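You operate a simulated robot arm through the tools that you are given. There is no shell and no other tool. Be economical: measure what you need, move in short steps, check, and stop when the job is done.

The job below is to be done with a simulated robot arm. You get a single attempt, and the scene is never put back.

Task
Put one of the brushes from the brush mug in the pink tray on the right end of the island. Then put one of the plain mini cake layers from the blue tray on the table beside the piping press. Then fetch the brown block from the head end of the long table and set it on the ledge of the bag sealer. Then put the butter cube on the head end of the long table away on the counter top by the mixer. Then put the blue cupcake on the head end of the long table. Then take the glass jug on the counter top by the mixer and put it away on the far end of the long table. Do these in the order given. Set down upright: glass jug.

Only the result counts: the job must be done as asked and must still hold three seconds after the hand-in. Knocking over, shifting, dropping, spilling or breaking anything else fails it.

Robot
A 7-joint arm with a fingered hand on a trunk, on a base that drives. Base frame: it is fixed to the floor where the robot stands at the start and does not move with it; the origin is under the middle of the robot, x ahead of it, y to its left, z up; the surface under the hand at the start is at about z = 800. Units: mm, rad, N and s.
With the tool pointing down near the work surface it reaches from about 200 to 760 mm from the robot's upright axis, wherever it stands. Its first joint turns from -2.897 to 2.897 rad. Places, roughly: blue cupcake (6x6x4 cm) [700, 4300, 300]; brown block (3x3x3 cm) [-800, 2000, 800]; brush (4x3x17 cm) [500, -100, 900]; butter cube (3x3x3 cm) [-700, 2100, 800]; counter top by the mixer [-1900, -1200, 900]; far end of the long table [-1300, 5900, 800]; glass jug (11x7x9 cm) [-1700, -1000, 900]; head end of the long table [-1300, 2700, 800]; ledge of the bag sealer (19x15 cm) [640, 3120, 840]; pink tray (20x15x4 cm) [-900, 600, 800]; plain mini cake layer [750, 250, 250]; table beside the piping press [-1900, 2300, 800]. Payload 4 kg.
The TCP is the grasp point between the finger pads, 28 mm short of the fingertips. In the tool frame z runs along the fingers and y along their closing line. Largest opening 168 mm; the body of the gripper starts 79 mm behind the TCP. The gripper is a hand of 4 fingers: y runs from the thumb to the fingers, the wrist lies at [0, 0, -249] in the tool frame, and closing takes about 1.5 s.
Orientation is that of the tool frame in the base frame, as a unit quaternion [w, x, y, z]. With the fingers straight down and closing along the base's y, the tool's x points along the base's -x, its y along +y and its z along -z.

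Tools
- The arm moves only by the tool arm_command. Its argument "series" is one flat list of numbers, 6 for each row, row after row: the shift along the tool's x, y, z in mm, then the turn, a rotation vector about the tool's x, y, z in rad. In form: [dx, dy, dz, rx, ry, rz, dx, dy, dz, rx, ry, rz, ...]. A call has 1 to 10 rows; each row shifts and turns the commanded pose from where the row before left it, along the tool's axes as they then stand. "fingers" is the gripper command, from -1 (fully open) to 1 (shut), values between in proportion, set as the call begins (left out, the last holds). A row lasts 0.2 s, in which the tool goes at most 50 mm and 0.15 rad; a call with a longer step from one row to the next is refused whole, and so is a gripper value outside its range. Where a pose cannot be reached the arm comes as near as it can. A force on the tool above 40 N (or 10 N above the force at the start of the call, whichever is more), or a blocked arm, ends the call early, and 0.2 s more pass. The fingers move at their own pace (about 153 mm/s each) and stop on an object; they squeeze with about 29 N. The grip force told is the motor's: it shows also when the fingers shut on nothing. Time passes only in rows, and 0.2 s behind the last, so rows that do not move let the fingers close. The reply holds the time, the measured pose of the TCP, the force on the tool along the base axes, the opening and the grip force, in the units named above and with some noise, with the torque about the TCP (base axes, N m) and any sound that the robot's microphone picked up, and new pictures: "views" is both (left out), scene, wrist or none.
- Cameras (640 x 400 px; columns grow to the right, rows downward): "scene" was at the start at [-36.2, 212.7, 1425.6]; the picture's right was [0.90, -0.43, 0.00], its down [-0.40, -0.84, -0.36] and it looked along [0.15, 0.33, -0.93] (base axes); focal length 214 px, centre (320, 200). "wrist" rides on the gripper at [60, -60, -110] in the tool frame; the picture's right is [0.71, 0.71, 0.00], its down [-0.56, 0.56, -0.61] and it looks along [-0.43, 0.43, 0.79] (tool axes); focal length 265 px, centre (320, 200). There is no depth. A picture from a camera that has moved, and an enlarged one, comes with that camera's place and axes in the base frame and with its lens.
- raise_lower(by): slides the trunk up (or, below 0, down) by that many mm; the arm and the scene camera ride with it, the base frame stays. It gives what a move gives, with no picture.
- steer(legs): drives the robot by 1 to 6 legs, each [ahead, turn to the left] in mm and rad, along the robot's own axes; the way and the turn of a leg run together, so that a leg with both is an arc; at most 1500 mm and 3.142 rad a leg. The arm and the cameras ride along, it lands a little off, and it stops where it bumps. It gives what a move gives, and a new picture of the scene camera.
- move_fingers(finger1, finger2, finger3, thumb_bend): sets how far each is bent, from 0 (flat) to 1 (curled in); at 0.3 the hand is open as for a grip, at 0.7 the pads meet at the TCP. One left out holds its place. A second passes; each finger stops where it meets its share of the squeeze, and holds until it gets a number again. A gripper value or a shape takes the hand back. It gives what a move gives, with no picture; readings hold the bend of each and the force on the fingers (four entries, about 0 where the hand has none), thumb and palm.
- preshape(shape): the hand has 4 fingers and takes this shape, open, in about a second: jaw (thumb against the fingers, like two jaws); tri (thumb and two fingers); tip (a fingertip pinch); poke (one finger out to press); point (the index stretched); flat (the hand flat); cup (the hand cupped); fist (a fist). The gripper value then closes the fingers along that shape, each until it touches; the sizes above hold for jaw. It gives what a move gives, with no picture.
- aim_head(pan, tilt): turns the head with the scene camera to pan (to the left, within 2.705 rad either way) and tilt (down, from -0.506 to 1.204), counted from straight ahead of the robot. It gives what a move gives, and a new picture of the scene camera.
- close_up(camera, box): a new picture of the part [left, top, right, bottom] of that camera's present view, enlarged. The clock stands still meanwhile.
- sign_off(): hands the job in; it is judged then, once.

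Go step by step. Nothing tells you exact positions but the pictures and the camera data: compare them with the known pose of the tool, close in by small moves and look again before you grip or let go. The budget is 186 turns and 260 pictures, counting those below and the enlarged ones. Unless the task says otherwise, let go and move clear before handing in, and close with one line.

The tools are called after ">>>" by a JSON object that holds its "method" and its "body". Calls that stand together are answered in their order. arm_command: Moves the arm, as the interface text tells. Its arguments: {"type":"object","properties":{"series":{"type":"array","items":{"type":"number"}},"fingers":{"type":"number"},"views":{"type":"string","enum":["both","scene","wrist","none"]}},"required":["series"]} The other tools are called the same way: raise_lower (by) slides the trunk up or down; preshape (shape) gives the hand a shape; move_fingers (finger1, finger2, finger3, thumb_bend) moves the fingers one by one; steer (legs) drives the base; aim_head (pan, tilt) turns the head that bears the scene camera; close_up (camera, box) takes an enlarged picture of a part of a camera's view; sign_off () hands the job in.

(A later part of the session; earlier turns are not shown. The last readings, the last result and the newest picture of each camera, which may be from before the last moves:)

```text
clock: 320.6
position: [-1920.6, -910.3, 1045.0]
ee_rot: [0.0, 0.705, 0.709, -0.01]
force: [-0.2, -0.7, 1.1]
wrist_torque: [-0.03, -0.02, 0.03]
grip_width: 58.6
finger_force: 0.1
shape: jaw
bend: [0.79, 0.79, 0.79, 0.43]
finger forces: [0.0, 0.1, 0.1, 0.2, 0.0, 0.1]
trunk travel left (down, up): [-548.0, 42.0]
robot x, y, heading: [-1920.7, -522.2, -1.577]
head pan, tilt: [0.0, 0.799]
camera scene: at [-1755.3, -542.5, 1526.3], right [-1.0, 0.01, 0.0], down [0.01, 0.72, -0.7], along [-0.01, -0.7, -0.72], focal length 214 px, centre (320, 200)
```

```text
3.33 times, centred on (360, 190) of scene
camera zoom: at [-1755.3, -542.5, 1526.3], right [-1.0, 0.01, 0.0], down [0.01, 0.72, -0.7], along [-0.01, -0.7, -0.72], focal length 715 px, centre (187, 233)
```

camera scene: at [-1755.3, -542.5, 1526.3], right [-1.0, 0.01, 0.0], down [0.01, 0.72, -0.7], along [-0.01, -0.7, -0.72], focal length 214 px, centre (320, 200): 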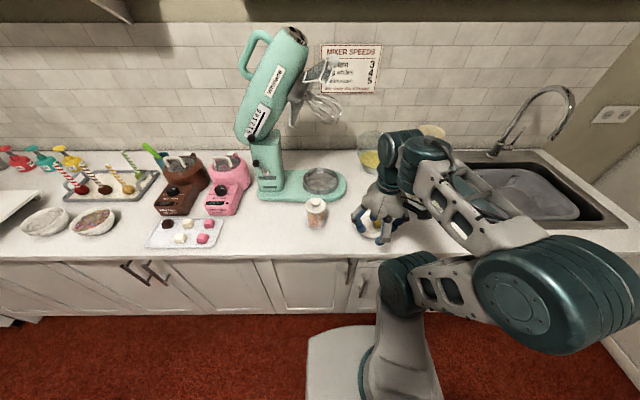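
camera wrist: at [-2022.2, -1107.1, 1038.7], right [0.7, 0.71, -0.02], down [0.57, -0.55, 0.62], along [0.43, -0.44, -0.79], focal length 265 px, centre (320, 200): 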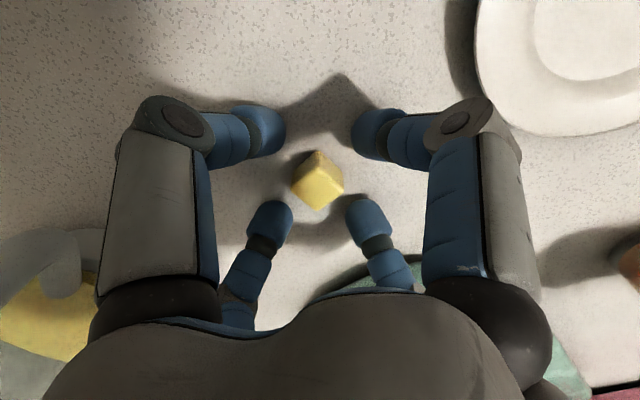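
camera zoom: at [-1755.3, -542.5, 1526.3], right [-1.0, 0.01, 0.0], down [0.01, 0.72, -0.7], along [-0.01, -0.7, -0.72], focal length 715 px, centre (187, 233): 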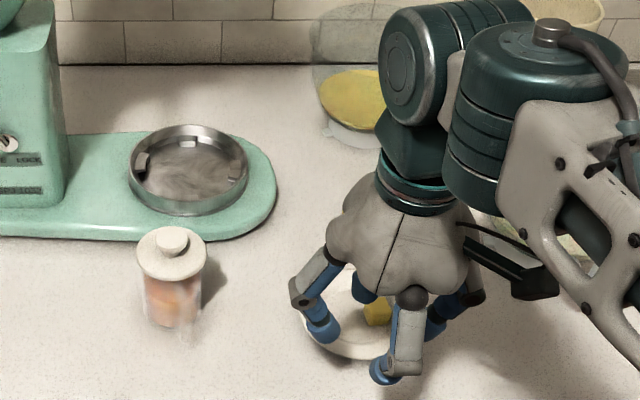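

The butter is on the counter. Next, the blue cupcake: I drive back up the aisle to the packing table.

>>> {"method": "steer", "body": {"legs": [[0, 1.58], [1500, 0], [220, 0], [0, 1.571], [1500, 0], [600, 0]]}}

>>> {"method": "steer", "body": {"legs": [[0, -0.1], [1300, 0], [1150, 0], [0, -1.471]]}}

>>> {"method": "aim_head", "body": {"pan": 0.2, "tilt": 0.8}}

```text
clock: 347.1
position: [-117.1, 1975.6, 1045.7]
ee_rot: [0.01, -0.702, 0.712, 0.001]
force: [-0.1, 0.0, 0.2]
wrist_torque: [0.0, 0.03, 0.01]
grip_width: 58.7
finger_force: 0.1
shape: jaw
bend: [0.79, 0.79, 0.79, 0.43]
finger forces: [0.0, 0.0, 0.1, 0.0, 0.0, 0.1]
trunk travel left (down, up): [-548.0, 42.0]
robot x, y, heading: [-126.8, 1590.0, 1.541]
head pan, tilt: [0.0, 0.799]
camera scene: at [-288.9, 1608.9, 1526.2], right [1.0, -0.03, 0.0], down [-0.02, -0.72, -0.7], along [0.02, 0.7, -0.72], focal length 214 px, centre (320, 200)
```

scene: 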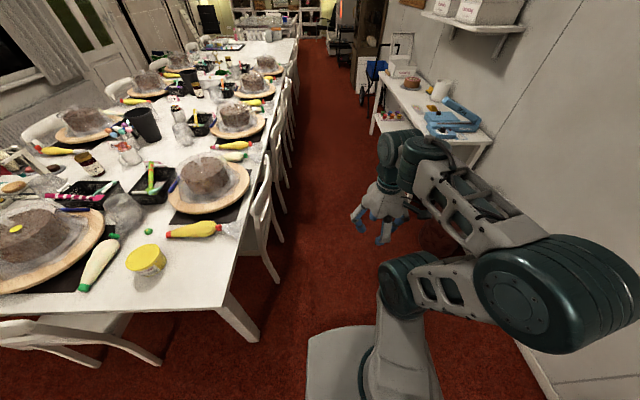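

```text
clock: 363.1
position: [571.6, 3980.0, 1044.2]
ee_rot: [0.006, 0.011, 1.0, -0.006]
force: [0.0, 0.1, 0.4]
wrist_torque: [-0.02, -0.03, 0.01]
grip_width: 58.7
finger_force: 0.1
shape: jaw
bend: [0.79, 0.79, 0.79, 0.43]
finger forces: [0.0, 0.0, 0.1, 0.0, 0.0, 0.0]
trunk travel left (down, up): [-548.0, 42.0]
robot x, y, heading: [183.3, 3992.7, -0.035]
head pan, tilt: [0.0, 0.799]
camera scene: at [206.5, 4152.6, 1526.2], right [-0.03, -1.0, 0.0], down [-0.72, 0.03, -0.7], along [0.7, -0.02, -0.72], focal length 214 px, centre (320, 200)
```

scene: 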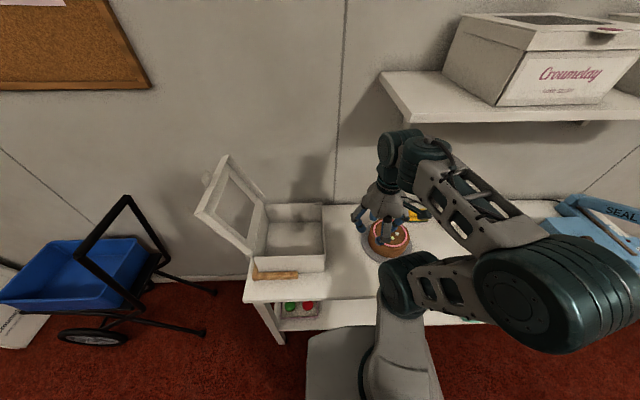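

```text
clock: 363.8
position: [571.9, 3978.9, 1045.6]
ee_rot: [0.006, 0.009, 1.0, -0.006]
force: [0.0, 0.1, -0.7]
wrist_torque: [0.02, -0.02, -0.02]
grip_width: 58.5
finger_force: 0.0
shape: jaw
bend: [0.79, 0.79, 0.79, 0.43]
finger forces: [0.0, 0.0, 0.0, 0.1, 0.1, 0.1]
trunk travel left (down, up): [-548.0, 42.0]
robot x, y, heading: [178.3, 3991.9, -0.035]
head pan, tilt: [0.201, 0.799]
camera scene: at [205.5, 4168.8, 1526.2], right [0.16, -0.99, 0.0], down [-0.71, -0.12, -0.7], along [0.69, 0.11, -0.72], focal length 214 px, centre (320, 200)
```

scene: 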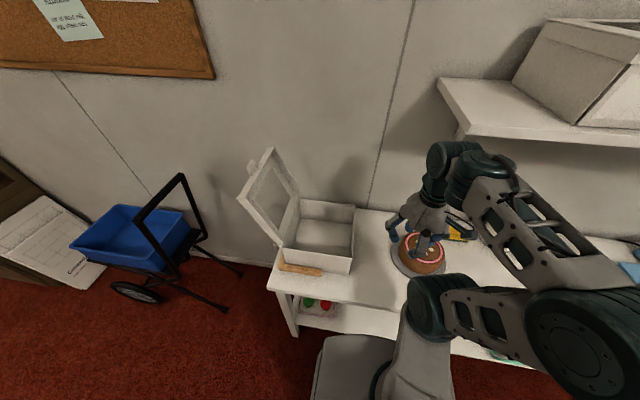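

The robot drifted close to the table; I back off and lower the trunk to see the lower shelf.

>>> {"method": "steer", "body": {"legs": [[-270, 0]]}}

>>> {"method": "arm_command", "body": {"series": [30, 0, 0, 0, 0, 0], "views": "none"}}

>>> {"method": "raise_lower", "body": {"by": -400}}

>>> {"method": "raise_lower", "body": {"by": -140}}

>>> {"method": "aim_head", "body": {"pan": 0.2, "tilt": 0.5}}

>>> {"method": "close_up", "body": {"camera": "scene", "box": [240, 200, 440, 320]}}

```text
clock: 365.7
position: [301.0, 3988.0, 1045.2]
ee_rot: [0.006, 0.01, 1.0, -0.007]
force: [0.5, 0.6, 0.1]
wrist_torque: [0.02, -0.05, 0.03]
grip_width: 58.6
finger_force: 0.1
shape: jaw
bend: [0.79, 0.79, 0.79, 0.43]
finger forces: [0.1, 0.0, 0.0, 0.0, 0.0, 0.0]
trunk travel left (down, up): [-548.0, 42.0]
robot x, y, heading: [-86.8, 4001.3, -0.033]
head pan, tilt: [0.201, 0.799]
camera scene: at [-65.5, 4178.3, 1526.2], right [0.17, -0.99, 0.0], down [-0.71, -0.12, -0.7], along [0.69, 0.12, -0.72], focal length 214 px, centre (320, 200)
```

scene: 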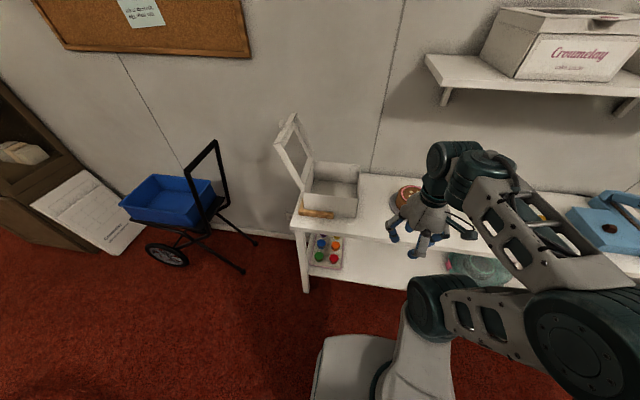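

```text
clock: 366.1
position: [271.4, 3987.9, 1044.4]
ee_rot: [0.006, 0.01, 1.0, -0.007]
force: [-0.9, -0.7, 0.0]
wrist_torque: [-0.03, -0.03, -0.02]
grip_width: 58.6
finger_force: 0.0
shape: jaw
bend: [0.79, 0.79, 0.79, 0.43]
finger forces: [0.0, 0.0, 0.0, 0.1, 0.0, 0.0]
trunk travel left (down, up): [-548.0, 42.0]
robot x, y, heading: [-90.9, 4000.7, -0.04]
head pan, tilt: [0.201, 0.799]
```

```text
clock: 370.0
position: [270.8, 3989.1, 646.3]
ee_rot: [0.005, 0.01, 1.0, -0.006]
force: [-0.2, 0.5, 0.7]
wrist_torque: [0.06, 0.02, -0.02]
grip_width: 58.7
finger_force: 0.1
shape: jaw
bend: [0.79, 0.79, 0.79, 0.43]
finger forces: [0.1, 0.0, 0.0, 0.0, 0.0, 0.0]
trunk travel left (down, up): [-148.0, 442.0]
robot x, y, heading: [-91.1, 3999.5, -0.033]
head pan, tilt: [0.201, 0.799]
```

```text
clock: 371.6
position: [271.5, 3990.2, 504.7]
ee_rot: [0.006, 0.01, 1.0, -0.006]
force: [0.3, 0.2, -0.9]
wrist_torque: [-0.03, 0.01, -0.03]
grip_width: 58.9
finger_force: 0.0
shape: jaw
bend: [0.79, 0.79, 0.79, 0.43]
finger forces: [0.1, 0.0, 0.1, 0.1, 0.0, 0.0]
trunk travel left (down, up): [-8.0, 582.0]
robot x, y, heading: [-87.2, 4000.5, -0.035]
head pan, tilt: [0.201, 0.799]
```

```text
clock: 372.4
position: [270.8, 3988.8, 504.3]
ee_rot: [0.007, 0.009, 1.0, -0.006]
force: [-0.3, 0.4, -0.1]
wrist_torque: [-0.03, 0.02, -0.01]
grip_width: 58.4
finger_force: 0.2
shape: jaw
bend: [0.79, 0.79, 0.79, 0.43]
finger forces: [0.0, 0.0, 0.0, 0.1, 0.0, 0.0]
trunk travel left (down, up): [-8.0, 582.0]
robot x, y, heading: [-88.3, 3998.4, -0.034]
head pan, tilt: [0.201, 0.499]
camera scene: at [-54.9, 4179.9, 1012.1], right [0.17, -0.99, 0.0], down [-0.47, -0.08, -0.88], along [0.87, 0.14, -0.48], focal length 214 px, centre (320, 200)
```

scene: 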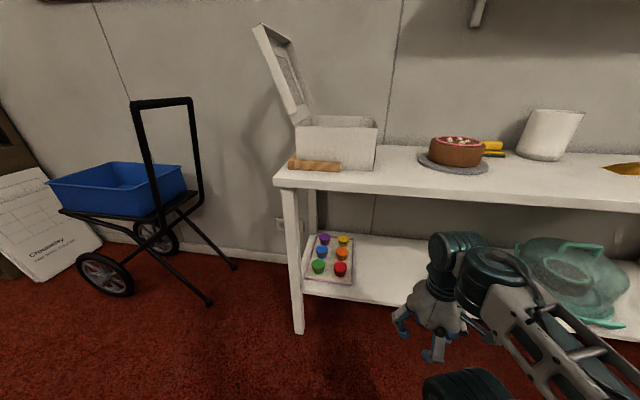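

```text
3.20 times, centred on (340, 260) of scene
camera zoom: at [-54.9, 4179.9, 1012.1], right [0.17, -0.99, 0.0], down [-0.47, -0.08, -0.88], along [0.87, 0.14, -0.48], focal length 686 px, centre (256, 8)
```

zoom: 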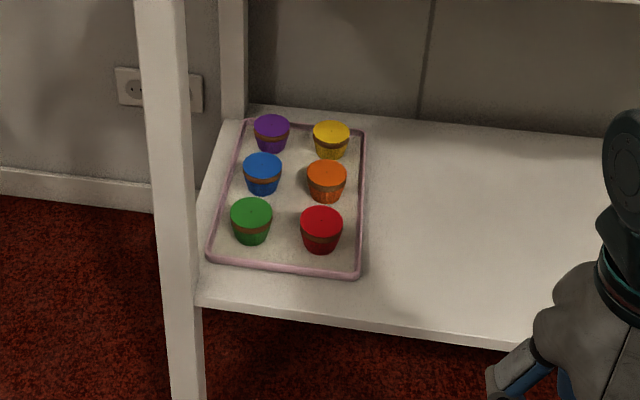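

The blue cupcake's top is near [689, 4289, 349], between neighbours 90 mm away, with the table leg just left of it. I'll come in diagonally from the right; first I reposition the base.

>>> {"method": "steer", "body": {"legs": [[0, 1.197], [-207, 0], [0, -0.652]]}}

>>> {"method": "arm_command", "body": {"series": [-42, 0, 0, 0, 0, -0.09, -42, 0, 0, 0, 0, -0.09, -42, 0, 0, 0, 0, -0.09], "fingers": 0, "views": "none"}}

```text
clock: 378.8
position: [143.2, 3986.7, 505.9]
ee_rot: [0.007, -0.257, 0.966, -0.004]
force: [0.1, -0.5, -0.1]
wrist_torque: [0.0, 0.04, 0.01]
grip_width: 58.5
finger_force: 0.1
shape: jaw
bend: [0.79, 0.79, 0.79, 0.43]
finger forces: [0.0, 0.0, 0.0, 0.0, 0.0, 0.0]
trunk travel left (down, up): [-8.0, 582.0]
robot x, y, heading: [-173.7, 3811.8, 0.503]
head pan, tilt: [0.201, 0.499]
camera scene: at [-235.5, 3982.7, 1012.2], right [0.65, -0.76, 0.0], down [-0.36, -0.31, -0.88], along [0.67, 0.57, -0.48], focal length 214 px, centre (320, 200)
```

scene: 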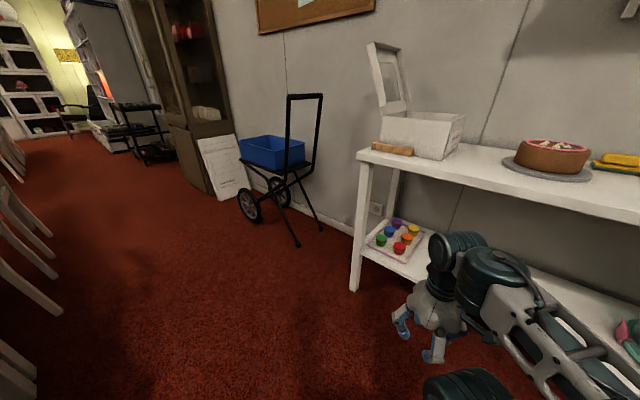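

```text
clock: 379.6
position: [246.1, 4058.4, 505.1]
ee_rot: [0.007, -0.386, 0.922, -0.005]
force: [0.0, -1.1, -0.2]
wrist_torque: [0.05, 0.02, 0.02]
grip_width: 83.3
finger_force: 0.0
shape: jaw
bend: [0.34, 0.34, 0.34, 0.34]
finger forces: [0.0, 0.0, 0.1, 0.1, 0.1, 0.0]
trunk travel left (down, up): [-8.0, 582.0]
robot x, y, heading: [-173.7, 3813.0, 0.506]
head pan, tilt: [0.201, 0.499]
```

>>> {"method": "arm_command", "body": {"series": [-39, -11, 13, 0, 0, 0, -39, -11, 13, 0, 0, 0, -39, -11, 13, 0, 0, 0, -39, -11, 13, 0, 0, 0, -39, -11, 14, 0, 0, 0, -39, -11, 14, 0, 0, 0]}}

```text
clock: 381.0
position: [458.8, 4180.5, 429.3]
ee_rot: [0.006, -0.385, 0.923, -0.005]
force: [0.5, 0.0, 1.4]
wrist_torque: [0.03, 0.01, -0.02]
grip_width: 83.7
finger_force: 0.0
shape: jaw
bend: [0.34, 0.34, 0.34, 0.34]
finger forces: [0.0, 0.1, 0.1, 0.1, 0.0, 0.0]
trunk travel left (down, up): [-8.0, 582.0]
robot x, y, heading: [-176.0, 3809.3, 0.504]
head pan, tilt: [0.201, 0.499]
camera scene: at [-235.8, 3982.5, 1012.2], right [0.65, -0.76, 0.0], down [-0.36, -0.31, -0.88], along [0.67, 0.57, -0.48], focal length 214 px, centre (320, 200)
camera wrist: at [459.5, 4094.6, 539.6], right [-1.0, -0.01, -0.02], down [-0.01, 0.79, 0.61], along [0.01, 0.61, -0.79], focal length 265 px, centre (320, 200)
```

scene: 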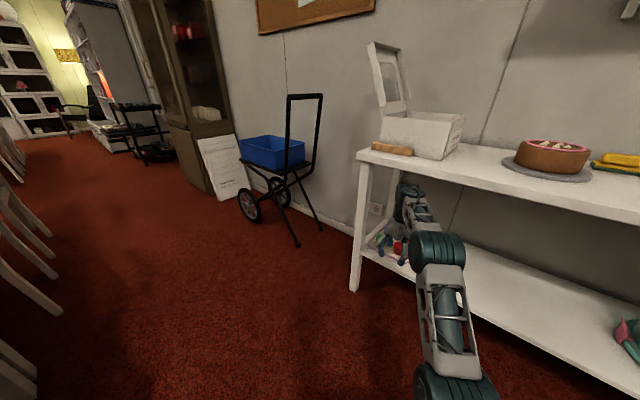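
wrist: 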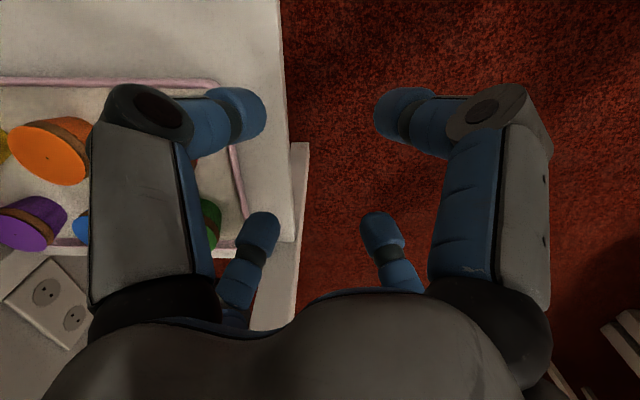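

>>> {"method": "steer", "body": {"legs": [[200, 0]]}}

>>> {"method": "close_up", "body": {"camera": "wrist", "box": [0, 0, 640, 400]}}

```text
clock: 382.6
position: [634.8, 4278.5, 430.1]
ee_rot: [0.008, -0.387, 0.922, -0.006]
force: [0.0, -0.1, -0.2]
wrist_torque: [-0.02, -0.01, -0.04]
grip_width: 83.7
finger_force: 0.1
shape: jaw
bend: [0.34, 0.34, 0.34, 0.34]
finger forces: [0.0, 0.1, 0.0, 0.0, 0.0, 0.0]
trunk travel left (down, up): [-8.0, 582.0]
robot x, y, heading: [2.2, 3907.9, 0.506]
head pan, tilt: [0.201, 0.499]
camera scene: at [-59.8, 4080.2, 1012.2], right [0.65, -0.76, 0.0], down [-0.36, -0.31, -0.88], along [0.67, 0.57, -0.48], focal length 214 px, centre (320, 200)
```

scene: 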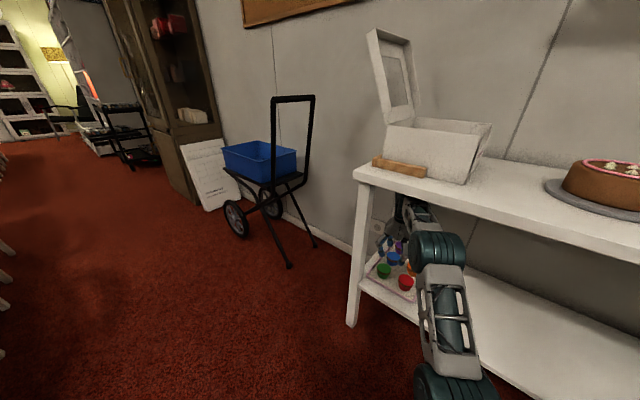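

```text
1.00 times, centred on (320, 200) of wrist (not enlarged: the box is as wide or as high as the picture)
camera zoom: at [635.0, 4192.7, 539.5], right [-1.0, -0.01, -0.02], down [-0.02, 0.79, 0.61], along [0.01, 0.61, -0.79], focal length 265 px, centre (320, 200)
```

zoom: 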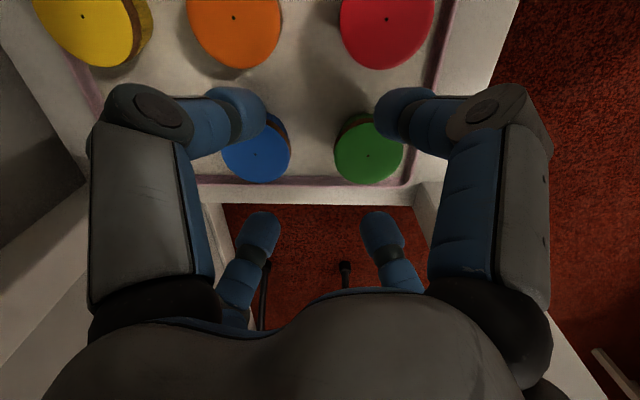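

Blue is at about [690, 4295]. I drive 45 mm more and fine-adjust.

>>> {"method": "steer", "body": {"legs": [[45, 0]]}}

>>> {"method": "close_up", "body": {"camera": "wrist", "box": [160, 50, 480, 250]}}

```text
clock: 383.5
position: [673.9, 4300.4, 428.6]
ee_rot: [0.007, -0.385, 0.923, -0.005]
force: [0.6, 0.6, -1.0]
wrist_torque: [0.0, 0.0, 0.01]
grip_width: 83.5
finger_force: 0.2
shape: jaw
bend: [0.34, 0.34, 0.34, 0.34]
finger forces: [0.0, 0.1, 0.0, 0.0, 0.0, 0.0]
trunk travel left (down, up): [-8.0, 582.0]
robot x, y, heading: [44.3, 3927.1, 0.509]
head pan, tilt: [0.201, 0.499]
camera scene: at [-20.4, 4102.0, 1012.2], right [0.65, -0.76, 0.0], down [-0.36, -0.31, -0.88], along [0.67, 0.57, -0.48], focal length 214 px, centre (320, 200)
```

scene: 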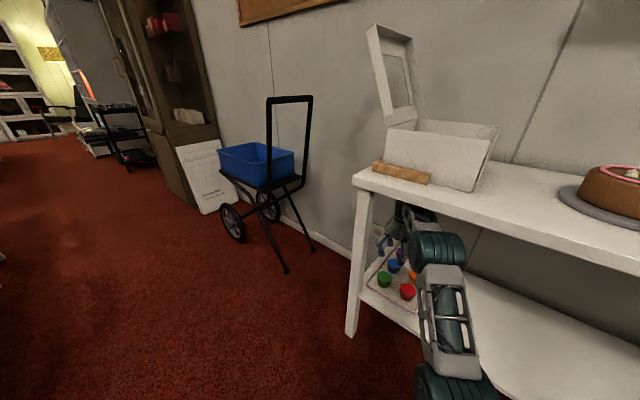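

```text
2.00 times, centred on (320, 150) of wrist
camera zoom: at [674.4, 4214.3, 539.5], right [-1.0, -0.01, -0.02], down [-0.01, 0.79, 0.61], along [0.01, 0.61, -0.79], focal length 531 px, centre (320, 300)
```

zoom: 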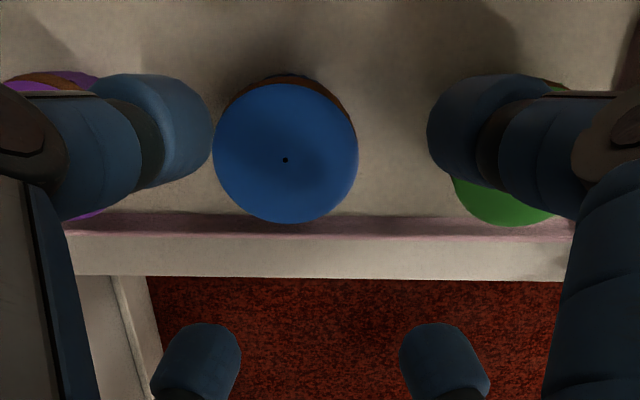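

>>> {"method": "arm_command", "body": {"series": [-7, -15, 0, 0, 0, 0, 0, 0, 25, 0, 0, 0, 0, 0, 20, 0, 0, 0], "views": "none"}}

>>> {"method": "close_up", "body": {"camera": "wrist", "box": [160, 50, 480, 250]}}

```text
clock: 384.3
position: [691.5, 4293.2, 385.4]
ee_rot: [0.007, -0.385, 0.923, -0.006]
force: [0.7, -0.4, -1.3]
wrist_torque: [-0.02, 0.02, -0.04]
grip_width: 83.4
finger_force: 0.1
shape: jaw
bend: [0.34, 0.34, 0.34, 0.34]
finger forces: [0.1, 0.0, 0.1, 0.0, 0.1, 0.0]
trunk travel left (down, up): [-8.0, 582.0]
robot x, y, heading: [41.1, 3928.5, 0.51]
head pan, tilt: [0.201, 0.499]
```

```text
2.00 times, centred on (320, 150) of wrist
camera zoom: at [690.7, 4208.7, 495.3], right [-1.0, -0.01, -0.02], down [-0.02, 0.79, 0.61], along [0.01, 0.61, -0.79], focal length 531 px, centre (320, 300)
```

zoom: 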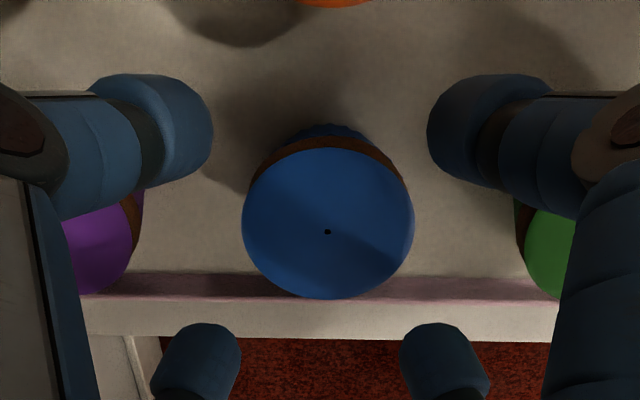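

Centred. I descend 34 mm and grip.

>>> {"method": "arm_command", "body": {"series": [1, 1, 18, 0, 0, 0, 0, 0, 16, 0, 0, 0], "views": "none"}}

>>> {"method": "arm_command", "body": {"series": [0, 0, 0, 0, 0, 0, 0, 0, 0, 0, 0, 0, 0, 0, 0, 0, 0, 0, 0, 0, 0, 0, 0, 0, 0, 0, 0, 0, 0, 0], "fingers": 0.6, "views": "wrist"}}

```text
clock: 384.9
position: [689.2, 4293.5, 351.0]
ee_rot: [0.007, -0.385, 0.923, -0.005]
force: [0.1, -1.0, -0.5]
wrist_torque: [-0.01, 0.0, 0.0]
grip_width: 83.7
finger_force: 0.0
shape: jaw
bend: [0.34, 0.34, 0.34, 0.34]
finger forces: [0.0, 0.1, 0.0, 0.0, 0.0, 0.0]
trunk travel left (down, up): [-8.0, 582.0]
robot x, y, heading: [42.2, 3933.0, 0.507]
head pan, tilt: [0.201, 0.499]
```

```text
clock: 386.1
position: [689.7, 4293.5, 350.2]
ee_rot: [0.007, -0.385, 0.923, -0.005]
force: [0.8, 0.8, -0.4]
wrist_torque: [0.01, -0.02, -0.01]
grip_width: 45.7
finger_force: 28.3
shape: jaw
bend: [0.78, 0.78, 0.78, 0.48]
finger forces: [26.4, 26.9, 26.7, 0.1, 26.6, 0.0]
trunk travel left (down, up): [-8.0, 582.0]
robot x, y, heading: [41.0, 3928.9, 0.505]
head pan, tilt: [0.201, 0.499]
camera wrist: at [689.8, 4208.1, 461.0], right [-1.0, -0.01, -0.02], down [-0.01, 0.79, 0.61], along [0.01, 0.61, -0.79], focal length 265 px, centre (320, 200)
```

wrist: 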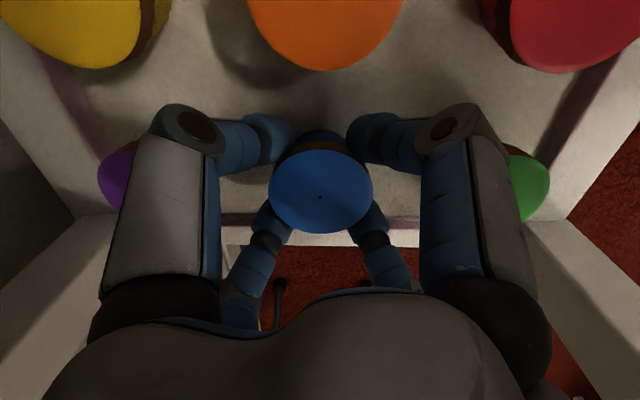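

Gripped. I lift 65 mm, back out and retract the arm.

>>> {"method": "arm_command", "body": {"series": [0, 0, -15, 0, 0, 0, 0, 0, -25, 0, 0, 0, 0, 0, -27, 0, 0, 0], "views": "wrist"}}

>>> {"method": "steer", "body": {"legs": [[-290, 0]]}}

>>> {"method": "arm_command", "body": {"series": [43, 12, 0, 0, 0, 0, 43, 12, 0, 0, 0, 0, 43, 12, 0, 0, 0, 0, 43, 12, 0, 0, 0, 0, 43, 12, 0, 0, 0, 0, 43, 12, 0, 0, 0, 0, 43, 12, 0, 0, 0, 0, 30, 8, 0, 0, 0, 0]}}

```text
clock: 386.9
position: [688.3, 4293.6, 419.2]
ee_rot: [0.006, -0.385, 0.923, -0.005]
force: [-0.5, -0.1, -0.5]
wrist_torque: [0.0, 0.01, -0.02]
grip_width: 45.8
finger_force: 28.5
shape: jaw
bend: [0.78, 0.78, 0.78, 0.48]
finger forces: [26.5, 27.1, 26.5, 0.0, 26.7, 0.1]
trunk travel left (down, up): [-8.0, 582.0]
robot x, y, heading: [42.4, 3929.8, 0.503]
head pan, tilt: [0.201, 0.499]
camera wrist: at [689.0, 4208.6, 528.0], right [-1.0, -0.01, -0.02], down [-0.01, 0.79, 0.61], along [0.01, 0.61, -0.79], focal length 265 px, centre (320, 200)
```

wrist: 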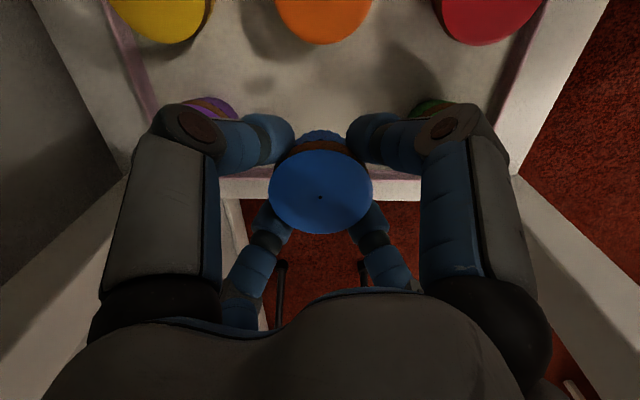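

```text
clock: 388.9
position: [435.6, 4150.2, 418.1]
ee_rot: [0.007, -0.383, 0.924, -0.006]
force: [-0.1, -0.1, 0.0]
wrist_torque: [-0.01, 0.0, -0.01]
grip_width: 45.6
finger_force: 28.9
shape: jaw
bend: [0.78, 0.78, 0.78, 0.48]
finger forces: [26.3, 26.9, 26.4, 0.0, 26.7, 0.0]
trunk travel left (down, up): [-8.0, 582.0]
robot x, y, heading: [-209.9, 3791.7, 0.503]
head pan, tilt: [0.201, 0.499]
camera scene: at [-274.1, 3961.8, 1012.2], right [0.65, -0.76, 0.0], down [-0.37, -0.31, -0.88], along [0.67, 0.57, -0.48], focal length 214 px, centre (320, 200)
```

scene: 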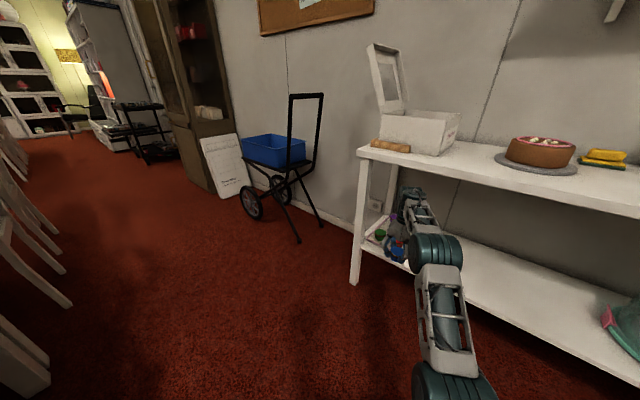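

```text
clock: 390.7
position: [136.1, 3980.4, 414.7]
ee_rot: [0.008, -0.384, 0.923, -0.006]
force: [0.3, -0.1, -1.9]
wrist_torque: [0.01, -0.03, -0.01]
grip_width: 45.7
finger_force: 28.9
shape: jaw
bend: [0.78, 0.78, 0.78, 0.48]
finger forces: [25.9, 27.2, 26.2, 0.0, 26.6, 0.1]
trunk travel left (down, up): [-8.0, 582.0]
robot x, y, heading: [-213.2, 3786.2, 0.501]
head pan, tilt: [0.201, 0.499]
camera scene: at [-274.1, 3961.9, 1012.2], right [0.65, -0.76, 0.0], down [-0.37, -0.31, -0.88], along [0.67, 0.57, -0.48], focal length 214 px, centre (320, 200)
camera wrist: at [135.7, 3895.3, 524.1], right [-1.0, 0.0, -0.02], down [-0.01, 0.79, 0.61], along [0.01, 0.61, -0.79], focal length 265 px, centre (320, 200)
```

scene: 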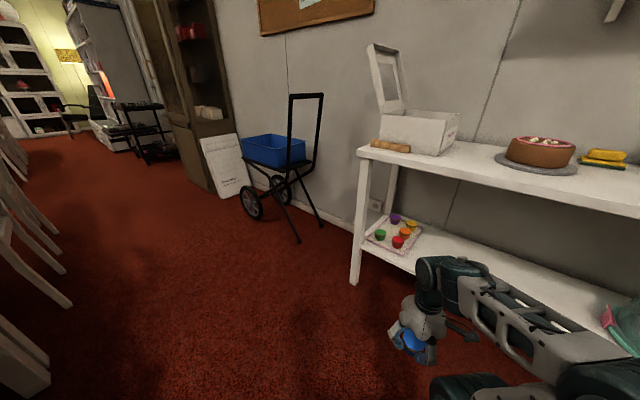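
wrist: 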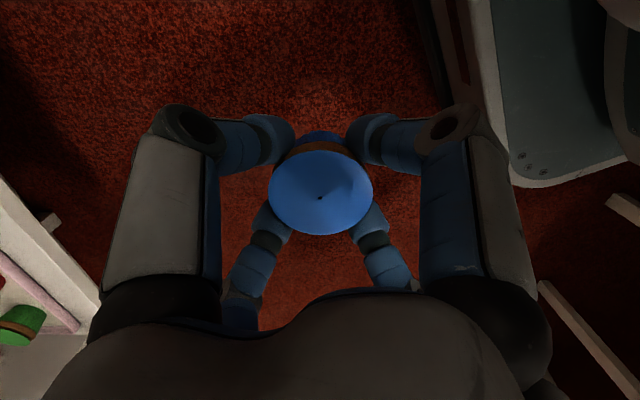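

I move off the chairs, raise the trunk and drive back down the aisle.

>>> {"method": "steer", "body": {"legs": [[130, 0]]}}

>>> {"method": "raise_lower", "body": {"by": 400}}

>>> {"method": "raise_lower", "body": {"by": 170}}

>>> {"method": "steer", "body": {"legs": [[0, -2.03], [1200, 0], [1100, 0]]}}

```text
clock: 392.0
position: [250.2, 4042.4, 414.1]
ee_rot: [0.007, -0.383, 0.924, -0.006]
force: [0.2, -0.9, -0.6]
wrist_torque: [0.03, -0.02, 0.03]
grip_width: 45.7
finger_force: 29.3
shape: jaw
bend: [0.78, 0.78, 0.78, 0.48]
finger forces: [25.8, 27.2, 26.2, 0.0, 26.6, 0.1]
trunk travel left (down, up): [-8.0, 582.0]
robot x, y, heading: [-95.9, 3851.1, 0.503]
head pan, tilt: [0.201, 0.499]
camera scene: at [-159.4, 4024.8, 1012.2], right [0.65, -0.76, 0.0], down [-0.37, -0.31, -0.88], along [0.67, 0.57, -0.48], focal length 214 px, centre (320, 200)
```

scene: 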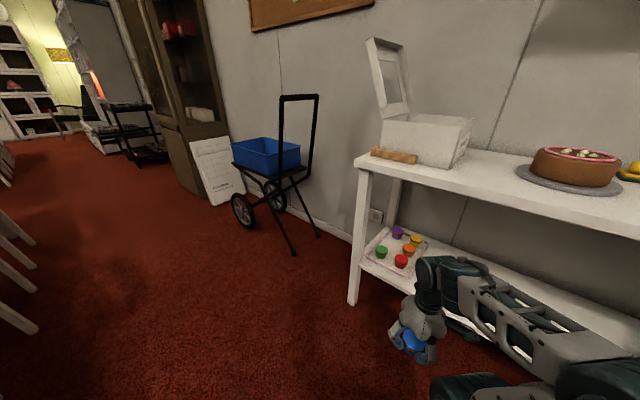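

```text
clock: 395.8
position: [251.6, 4044.3, 815.7]
ee_rot: [0.007, -0.383, 0.924, -0.005]
force: [0.2, -0.6, -0.5]
wrist_torque: [0.01, 0.0, 0.0]
grip_width: 45.8
finger_force: 29.2
shape: jaw
bend: [0.78, 0.78, 0.78, 0.48]
finger forces: [26.0, 27.2, 26.3, 0.0, 26.6, 0.0]
trunk travel left (down, up): [-408.0, 182.0]
robot x, y, heading: [-98.7, 3852.2, 0.504]
head pan, tilt: [0.201, 0.499]
```

```text
clock: 397.8
position: [249.3, 4044.3, 984.4]
ee_rot: [0.007, -0.383, 0.924, -0.005]
force: [0.6, -0.5, -0.1]
wrist_torque: [-0.04, 0.03, -0.02]
grip_width: 45.8
finger_force: 28.7
shape: jaw
bend: [0.78, 0.78, 0.78, 0.48]
finger forces: [25.9, 27.2, 26.2, 0.1, 26.5, 0.0]
trunk travel left (down, up): [-578.0, 12.0]
robot x, y, heading: [-97.0, 3856.1, 0.505]
head pan, tilt: [0.201, 0.499]
```

```text
clock: 413.9
position: [-19.5, 1163.2, 983.6]
ee_rot: [-0.001, 0.588, 0.809, -0.009]
force: [0.2, -0.1, -1.1]
wrist_torque: [0.0, 0.02, 0.03]
grip_width: 45.1
finger_force: 28.5
shape: jaw
bend: [0.78, 0.78, 0.78, 0.48]
finger forces: [25.5, 27.2, 26.1, 0.0, 26.5, 0.0]
trunk travel left (down, up): [-578.0, 12.0]
robot x, y, heading: [-32.5, 1556.0, -1.538]
head pan, tilt: [0.201, 0.499]
camera scene: at [151.0, 1535.3, 1582.2], right [-0.97, -0.23, 0.0], down [-0.11, 0.47, -0.88], along [0.2, -0.85, -0.48], focal length 214 px, centre (320, 200)
```

scene: 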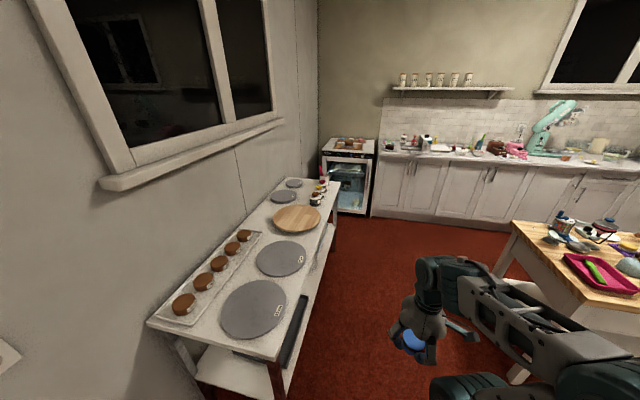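

>>> {"method": "steer", "body": {"legs": [[0, -1.277], [705, 0], [0, -1.897]]}}

>>> {"method": "aim_head", "body": {"pan": 0.0, "tilt": 0.8}}

>>> {"method": "close_up", "body": {"camera": "scene", "box": [240, 120, 440, 250]}}

```text
clock: 425.5
position: [-697.4, 1737.1, 983.8]
ee_rot: [-0.008, 0.798, -0.603, 0.001]
force: [0.2, -0.1, -0.6]
wrist_torque: [0.0, -0.01, 0.03]
grip_width: 46.0
finger_force: 28.5
shape: jaw
bend: [0.78, 0.78, 0.78, 0.48]
finger forces: [25.2, 27.1, 26.1, 0.0, 26.3, 0.0]
trunk travel left (down, up): [-578.0, 12.0]
robot x, y, heading: [-705.1, 1337.0, 1.564]
head pan, tilt: [0.201, 0.499]
camera scene: at [-881.6, 1369.5, 1582.2], right [0.98, 0.19, 0.0], down [0.09, -0.47, -0.88], along [-0.17, 0.86, -0.48], focal length 214 px, centre (320, 200)
```

scene: 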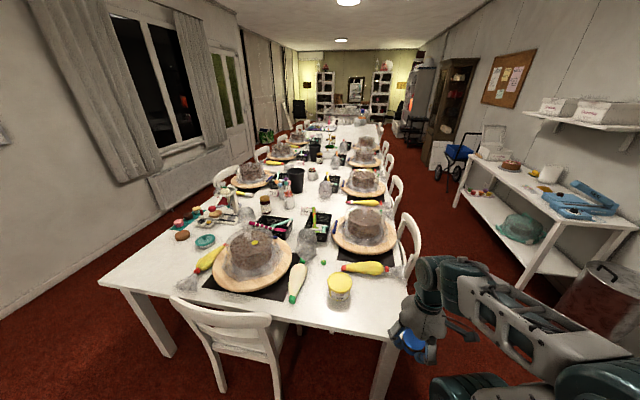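

```text
clock: 426.3
position: [-697.1, 1737.5, 984.3]
ee_rot: [-0.009, 0.798, -0.602, 0.001]
force: [0.5, -0.3, -0.1]
wrist_torque: [-0.04, 0.0, 0.02]
grip_width: 45.9
finger_force: 29.4
shape: jaw
bend: [0.78, 0.78, 0.78, 0.48]
finger forces: [25.2, 27.0, 26.0, 0.1, 26.3, 0.0]
trunk travel left (down, up): [-578.0, 12.0]
robot x, y, heading: [-699.2, 1341.5, 1.566]
head pan, tilt: [0.0, 0.799]
camera scene: at [-863.6, 1360.9, 1556.3], right [1.0, -0.01, 0.0], down [-0.01, -0.72, -0.7], along [0.0, 0.7, -0.72], focal length 214 px, centre (320, 200)
```

scene: 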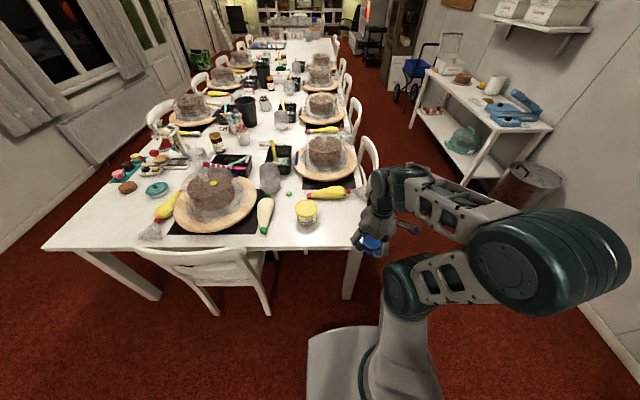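

```text
3.08 times, centred on (340, 185) of scene
camera zoom: at [-863.6, 1360.9, 1556.3], right [1.0, -0.01, 0.0], down [-0.01, -0.72, -0.7], along [0.0, 0.7, -0.72], focal length 660 px, centre (258, 246)
```

zoom: 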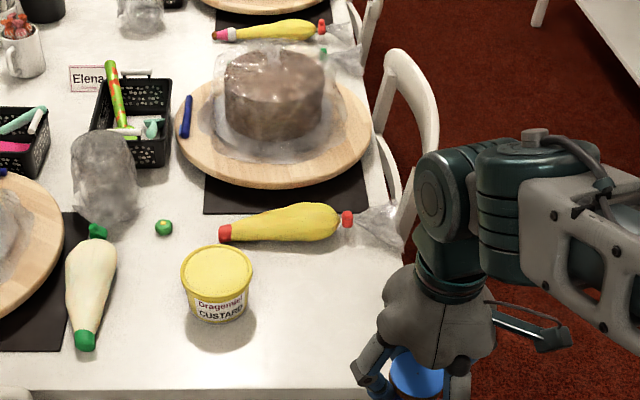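

Free table at the near right corner. I move over [-745, 1985] and lower.

>>> {"method": "arm_command", "body": {"series": [-42, -4, 0, 0, 0, 0, -42, -4, 0, 0, 0, 0, -42, -4, 0, 0, 0, 0, -42, -4, 0, 0, 0, 0, -42, -3, 0, 0, 0, 0, -41, -3, 0, 0, 0, 0, 0, 0, 45, 0, 0, 0, 0, 0, 45, 0, 0, 0, 0, 0, 45, 0, 0, 0, 0, 0, 30, 0, 0, 0]}}

>>> {"method": "close_up", "body": {"camera": "scene", "box": [270, 160, 390, 250]}}

```text
clock: 428.5
position: [-743.1, 1986.7, 823.1]
ee_rot: [-0.009, 0.798, -0.603, 0.001]
force: [-0.3, -0.4, -0.2]
wrist_torque: [0.0, 0.03, 0.0]
grip_width: 45.7
finger_force: 29.1
shape: jaw
bend: [0.78, 0.78, 0.78, 0.48]
finger forces: [25.2, 27.3, 26.3, 0.0, 26.6, 0.0]
trunk travel left (down, up): [-578.0, 12.0]
robot x, y, heading: [-700.7, 1341.1, 1.564]
head pan, tilt: [0.0, 0.799]
camera scene: at [-863.6, 1361.2, 1556.3], right [1.0, -0.01, 0.0], down [-0.01, -0.72, -0.7], along [0.01, 0.7, -0.72], focal length 214 px, centre (320, 200)
camera wrist: at [-668.6, 1942.7, 932.4], right [-0.49, -0.87, -0.02], down [-0.7, 0.38, 0.61], along [-0.53, 0.31, -0.79], focal length 265 px, centre (320, 200)
```

scene: 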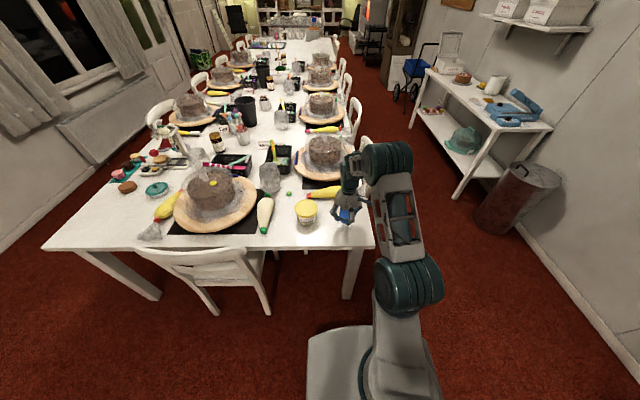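
wrist: 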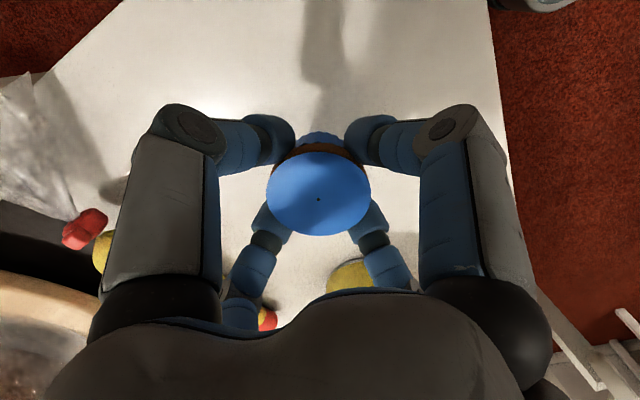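

```text
4.44 times, centred on (330, 205) of scene
camera zoom: at [-863.6, 1361.2, 1556.3], right [1.0, -0.01, 0.0], down [-0.01, -0.72, -0.7], along [0.01, 0.7, -0.72], focal length 953 px, centre (276, 178)
```

zoom: 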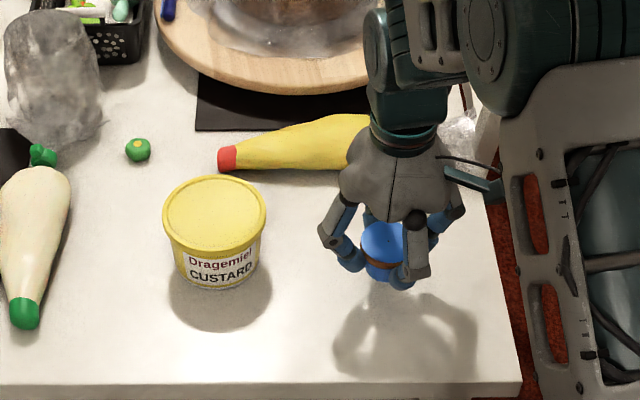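

I lower slowly until contact.

>>> {"method": "arm_command", "body": {"series": [0, 0, 12, 0, 0, 0, 0, 0, 8, 0, 0, 0, 0, 0, 5, 0, 0, 0, 0, 0, 4, 0, 0, 0, 0, 0, 3, 0, 0, 0, 0, 0, 3, 0, 0, 0, 0, 0, 3, 0, 0, 0], "views": "none"}}

```text
clock: 430.0
position: [-742.4, 1987.4, 792.8]
ee_rot: [-0.012, 0.798, -0.602, -0.002]
force: [0.9, -9.2, 28.0]
wrist_torque: [-0.26, 0.03, 0.03]
grip_width: 46.6
finger_force: 29.0
shape: jaw
bend: [0.79, 0.79, 0.78, 0.48]
finger forces: [29.7, 30.8, 28.1, 0.0, 29.6, 0.0]
trunk travel left (down, up): [-578.0, 12.0]
robot x, y, heading: [-699.7, 1340.3, 1.565]
head pan, tilt: [0.0, 0.799]
stopped in row 7: the force on the tool passed its limit at 43 N (the readings are from after the stop); the commanded pose is now the measured one
```

>>> {"method": "arm_command", "body": {"series": [0, 0, -3, 0, 0, 0, 0, 0, 0, 0, 0, 0], "views": "none"}}

>>> {"method": "arm_command", "body": {"series": [0, 0, 0, 0, 0, 0, 0, 0, 0, 0, 0, 0, 0, 0, 0, 0, 0, 0], "fingers": -0.05, "views": "wrist"}}

>>> {"method": "arm_command", "body": {"series": [0, 0, -15, 0, 0, 0, 0, 0, -40, 0, 0, 0, 0, 0, -45, 0, 0, 0, 0, 0, -45, 0, 0, 0, 0, 0, -45, 0, 0, 0, 43, 3, -15, 0, 0, 0, 43, 3, -15, 0, 0, 0, 43, 3, -15, 0, 0, 0, 43, 3, 0, 0, 0, 0, 43, 3, 0, 0, 0, 0], "views": "scene"}}

>>> {"method": "close_up", "body": {"camera": "scene", "box": [270, 160, 390, 250]}}

```text
clock: 430.6
position: [-743.6, 1988.7, 792.4]
ee_rot: [-0.011, 0.798, -0.602, -0.003]
force: [1.5, -5.8, 14.8]
wrist_torque: [-0.19, -0.01, -0.01]
grip_width: 46.6
finger_force: 28.8
shape: jaw
bend: [0.79, 0.79, 0.78, 0.48]
finger forces: [29.4, 31.0, 28.8, 0.0, 29.8, 0.1]
trunk travel left (down, up): [-578.0, 12.0]
robot x, y, heading: [-702.9, 1337.5, 1.563]
head pan, tilt: [0.0, 0.799]
```

```text
clock: 431.4
position: [-742.8, 1988.6, 792.3]
ee_rot: [-0.011, 0.799, -0.602, -0.001]
force: [0.5, 0.2, 0.2]
wrist_torque: [0.0, -0.01, 0.06]
grip_width: 87.6
finger_force: 0.0
shape: jaw
bend: [0.33, 0.33, 0.33, 0.33]
finger forces: [0.0, 0.0, 0.0, 0.0, 0.1, 0.0]
trunk travel left (down, up): [-578.0, 12.0]
robot x, y, heading: [-702.0, 1343.4, 1.564]
head pan, tilt: [0.0, 0.799]
camera wrist: at [-667.8, 1945.1, 901.4], right [-0.49, -0.87, -0.02], down [-0.7, 0.37, 0.61], along [-0.53, 0.31, -0.79], focal length 265 px, centre (320, 200)
```

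wrist: 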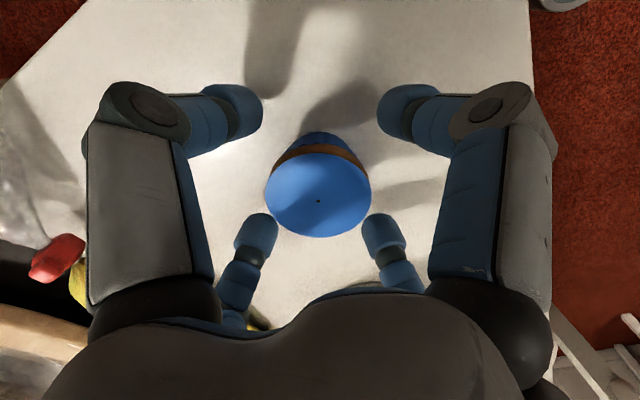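

```text
clock: 433.6
position: [-699.7, 1771.9, 1022.1]
ee_rot: [-0.01, 0.798, -0.602, -0.002]
force: [-0.1, 0.2, 0.1]
wrist_torque: [0.02, -0.03, -0.03]
grip_width: 87.6
finger_force: 0.0
shape: jaw
bend: [0.33, 0.33, 0.33, 0.33]
finger forces: [0.1, 0.0, 0.0, 0.0, 0.1, 0.0]
trunk travel left (down, up): [-578.0, 12.0]
robot x, y, heading: [-699.0, 1343.5, 1.568]
head pan, tilt: [0.0, 0.799]
camera scene: at [-863.3, 1360.1, 1556.3], right [1.0, -0.01, 0.0], down [-0.01, -0.72, -0.7], along [0.01, 0.7, -0.72], focal length 214 px, centre (320, 200)
```

scene: 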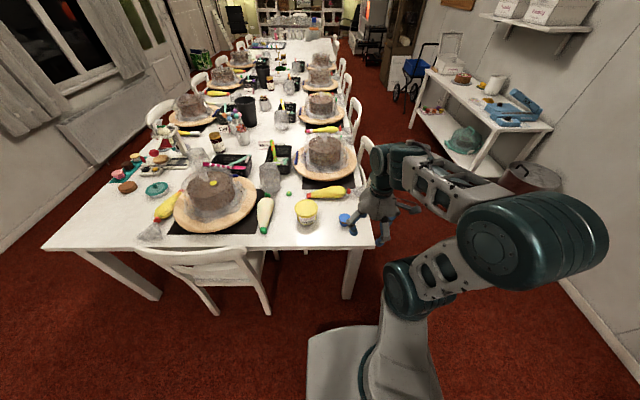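

```text
4.44 times, centred on (330, 205) of scene
camera zoom: at [-863.3, 1360.1, 1556.3], right [1.0, -0.01, 0.0], down [-0.01, -0.72, -0.7], along [0.01, 0.7, -0.72], focal length 953 px, centre (276, 178)
```

zoom: 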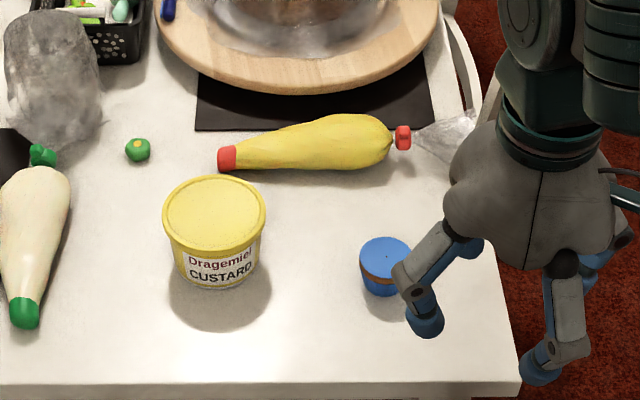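

The cupcake is upright on the head end. Last: the glass jug. I drive back to the counter.

>>> {"method": "steer", "body": {"legs": [[0, -2.294], [667, 0], [0, -0.845], [1330, 0], [0, -1.571], [1450, 0]]}}

```text
clock: 452.6
position: [-335.5, -868.8, 1022.4]
ee_rot: [0.002, 0.699, 0.715, -0.009]
force: [20.7, 3.1, -3.5]
wrist_torque: [-0.08, 0.49, -0.22]
grip_width: 79.1
finger_force: 0.1
shape: jaw
bend: [0.33, 0.33, 0.33, 0.38]
finger forces: [0.1, 0.0, 0.0, 0.0, 22.1, 0.1]
trunk travel left (down, up): [-578.0, 12.0]
robot x, y, heading: [-219.4, -456.4, -1.861]
head pan, tilt: [0.0, 0.799]
stopped in leg 5: the force on the tool passed its limit at 50 N (the readings are from after the stop); the commanded pose is now the measured one
camera scene: at [-67.7, -520.9, 1555.9], right [-0.96, 0.29, 0.0], down [0.2, 0.69, -0.7], along [-0.2, -0.67, -0.72], focal length 214 px, centre (320, 200)
```

scene: 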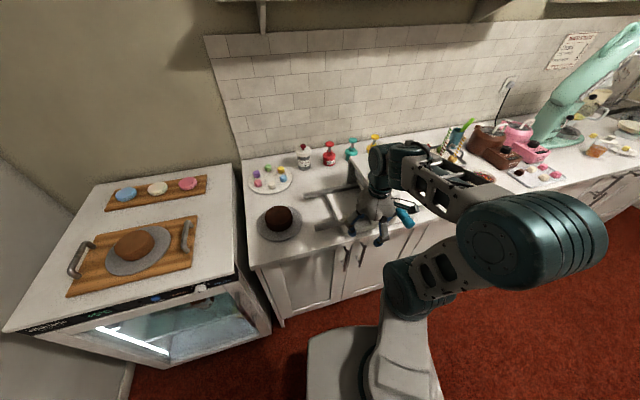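

The thumb touched something on the counter's left end while turning. I look closely before moving.

>>> {"method": "close_up", "body": {"camera": "scene", "box": [280, 130, 440, 260]}}

>>> {"method": "close_up", "body": {"camera": "wrist", "box": [0, 0, 640, 400]}}

```text
3.08 times, centred on (360, 195) of scene
camera zoom: at [-67.7, -520.9, 1555.9], right [-0.96, 0.29, 0.0], down [0.2, 0.69, -0.7], along [-0.2, -0.67, -0.72], focal length 660 px, centre (197, 215)
```

zoom: 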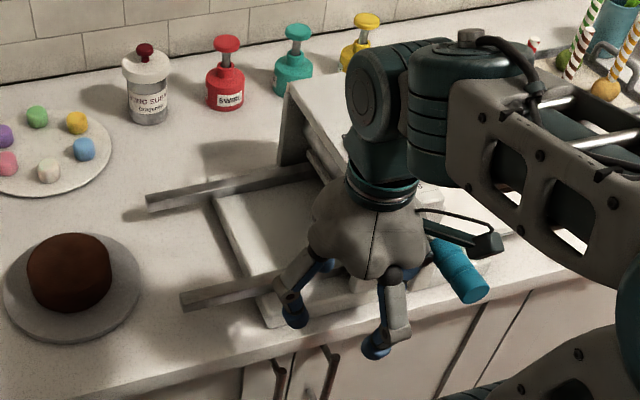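

```text
1.00 times, centred on (320, 200) of wrist (not enlarged: the box is as wide or as high as the picture)
camera zoom: at [-394.3, -808.5, 1132.0], right [0.69, 0.72, -0.02], down [0.58, -0.54, 0.62], along [0.44, -0.44, -0.79], focal length 265 px, centre (320, 200)
```

zoom: 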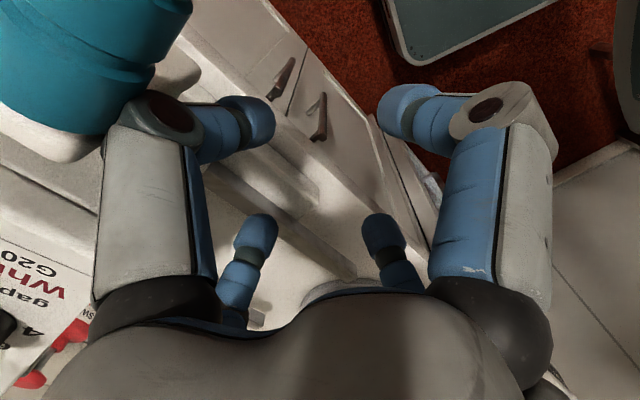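

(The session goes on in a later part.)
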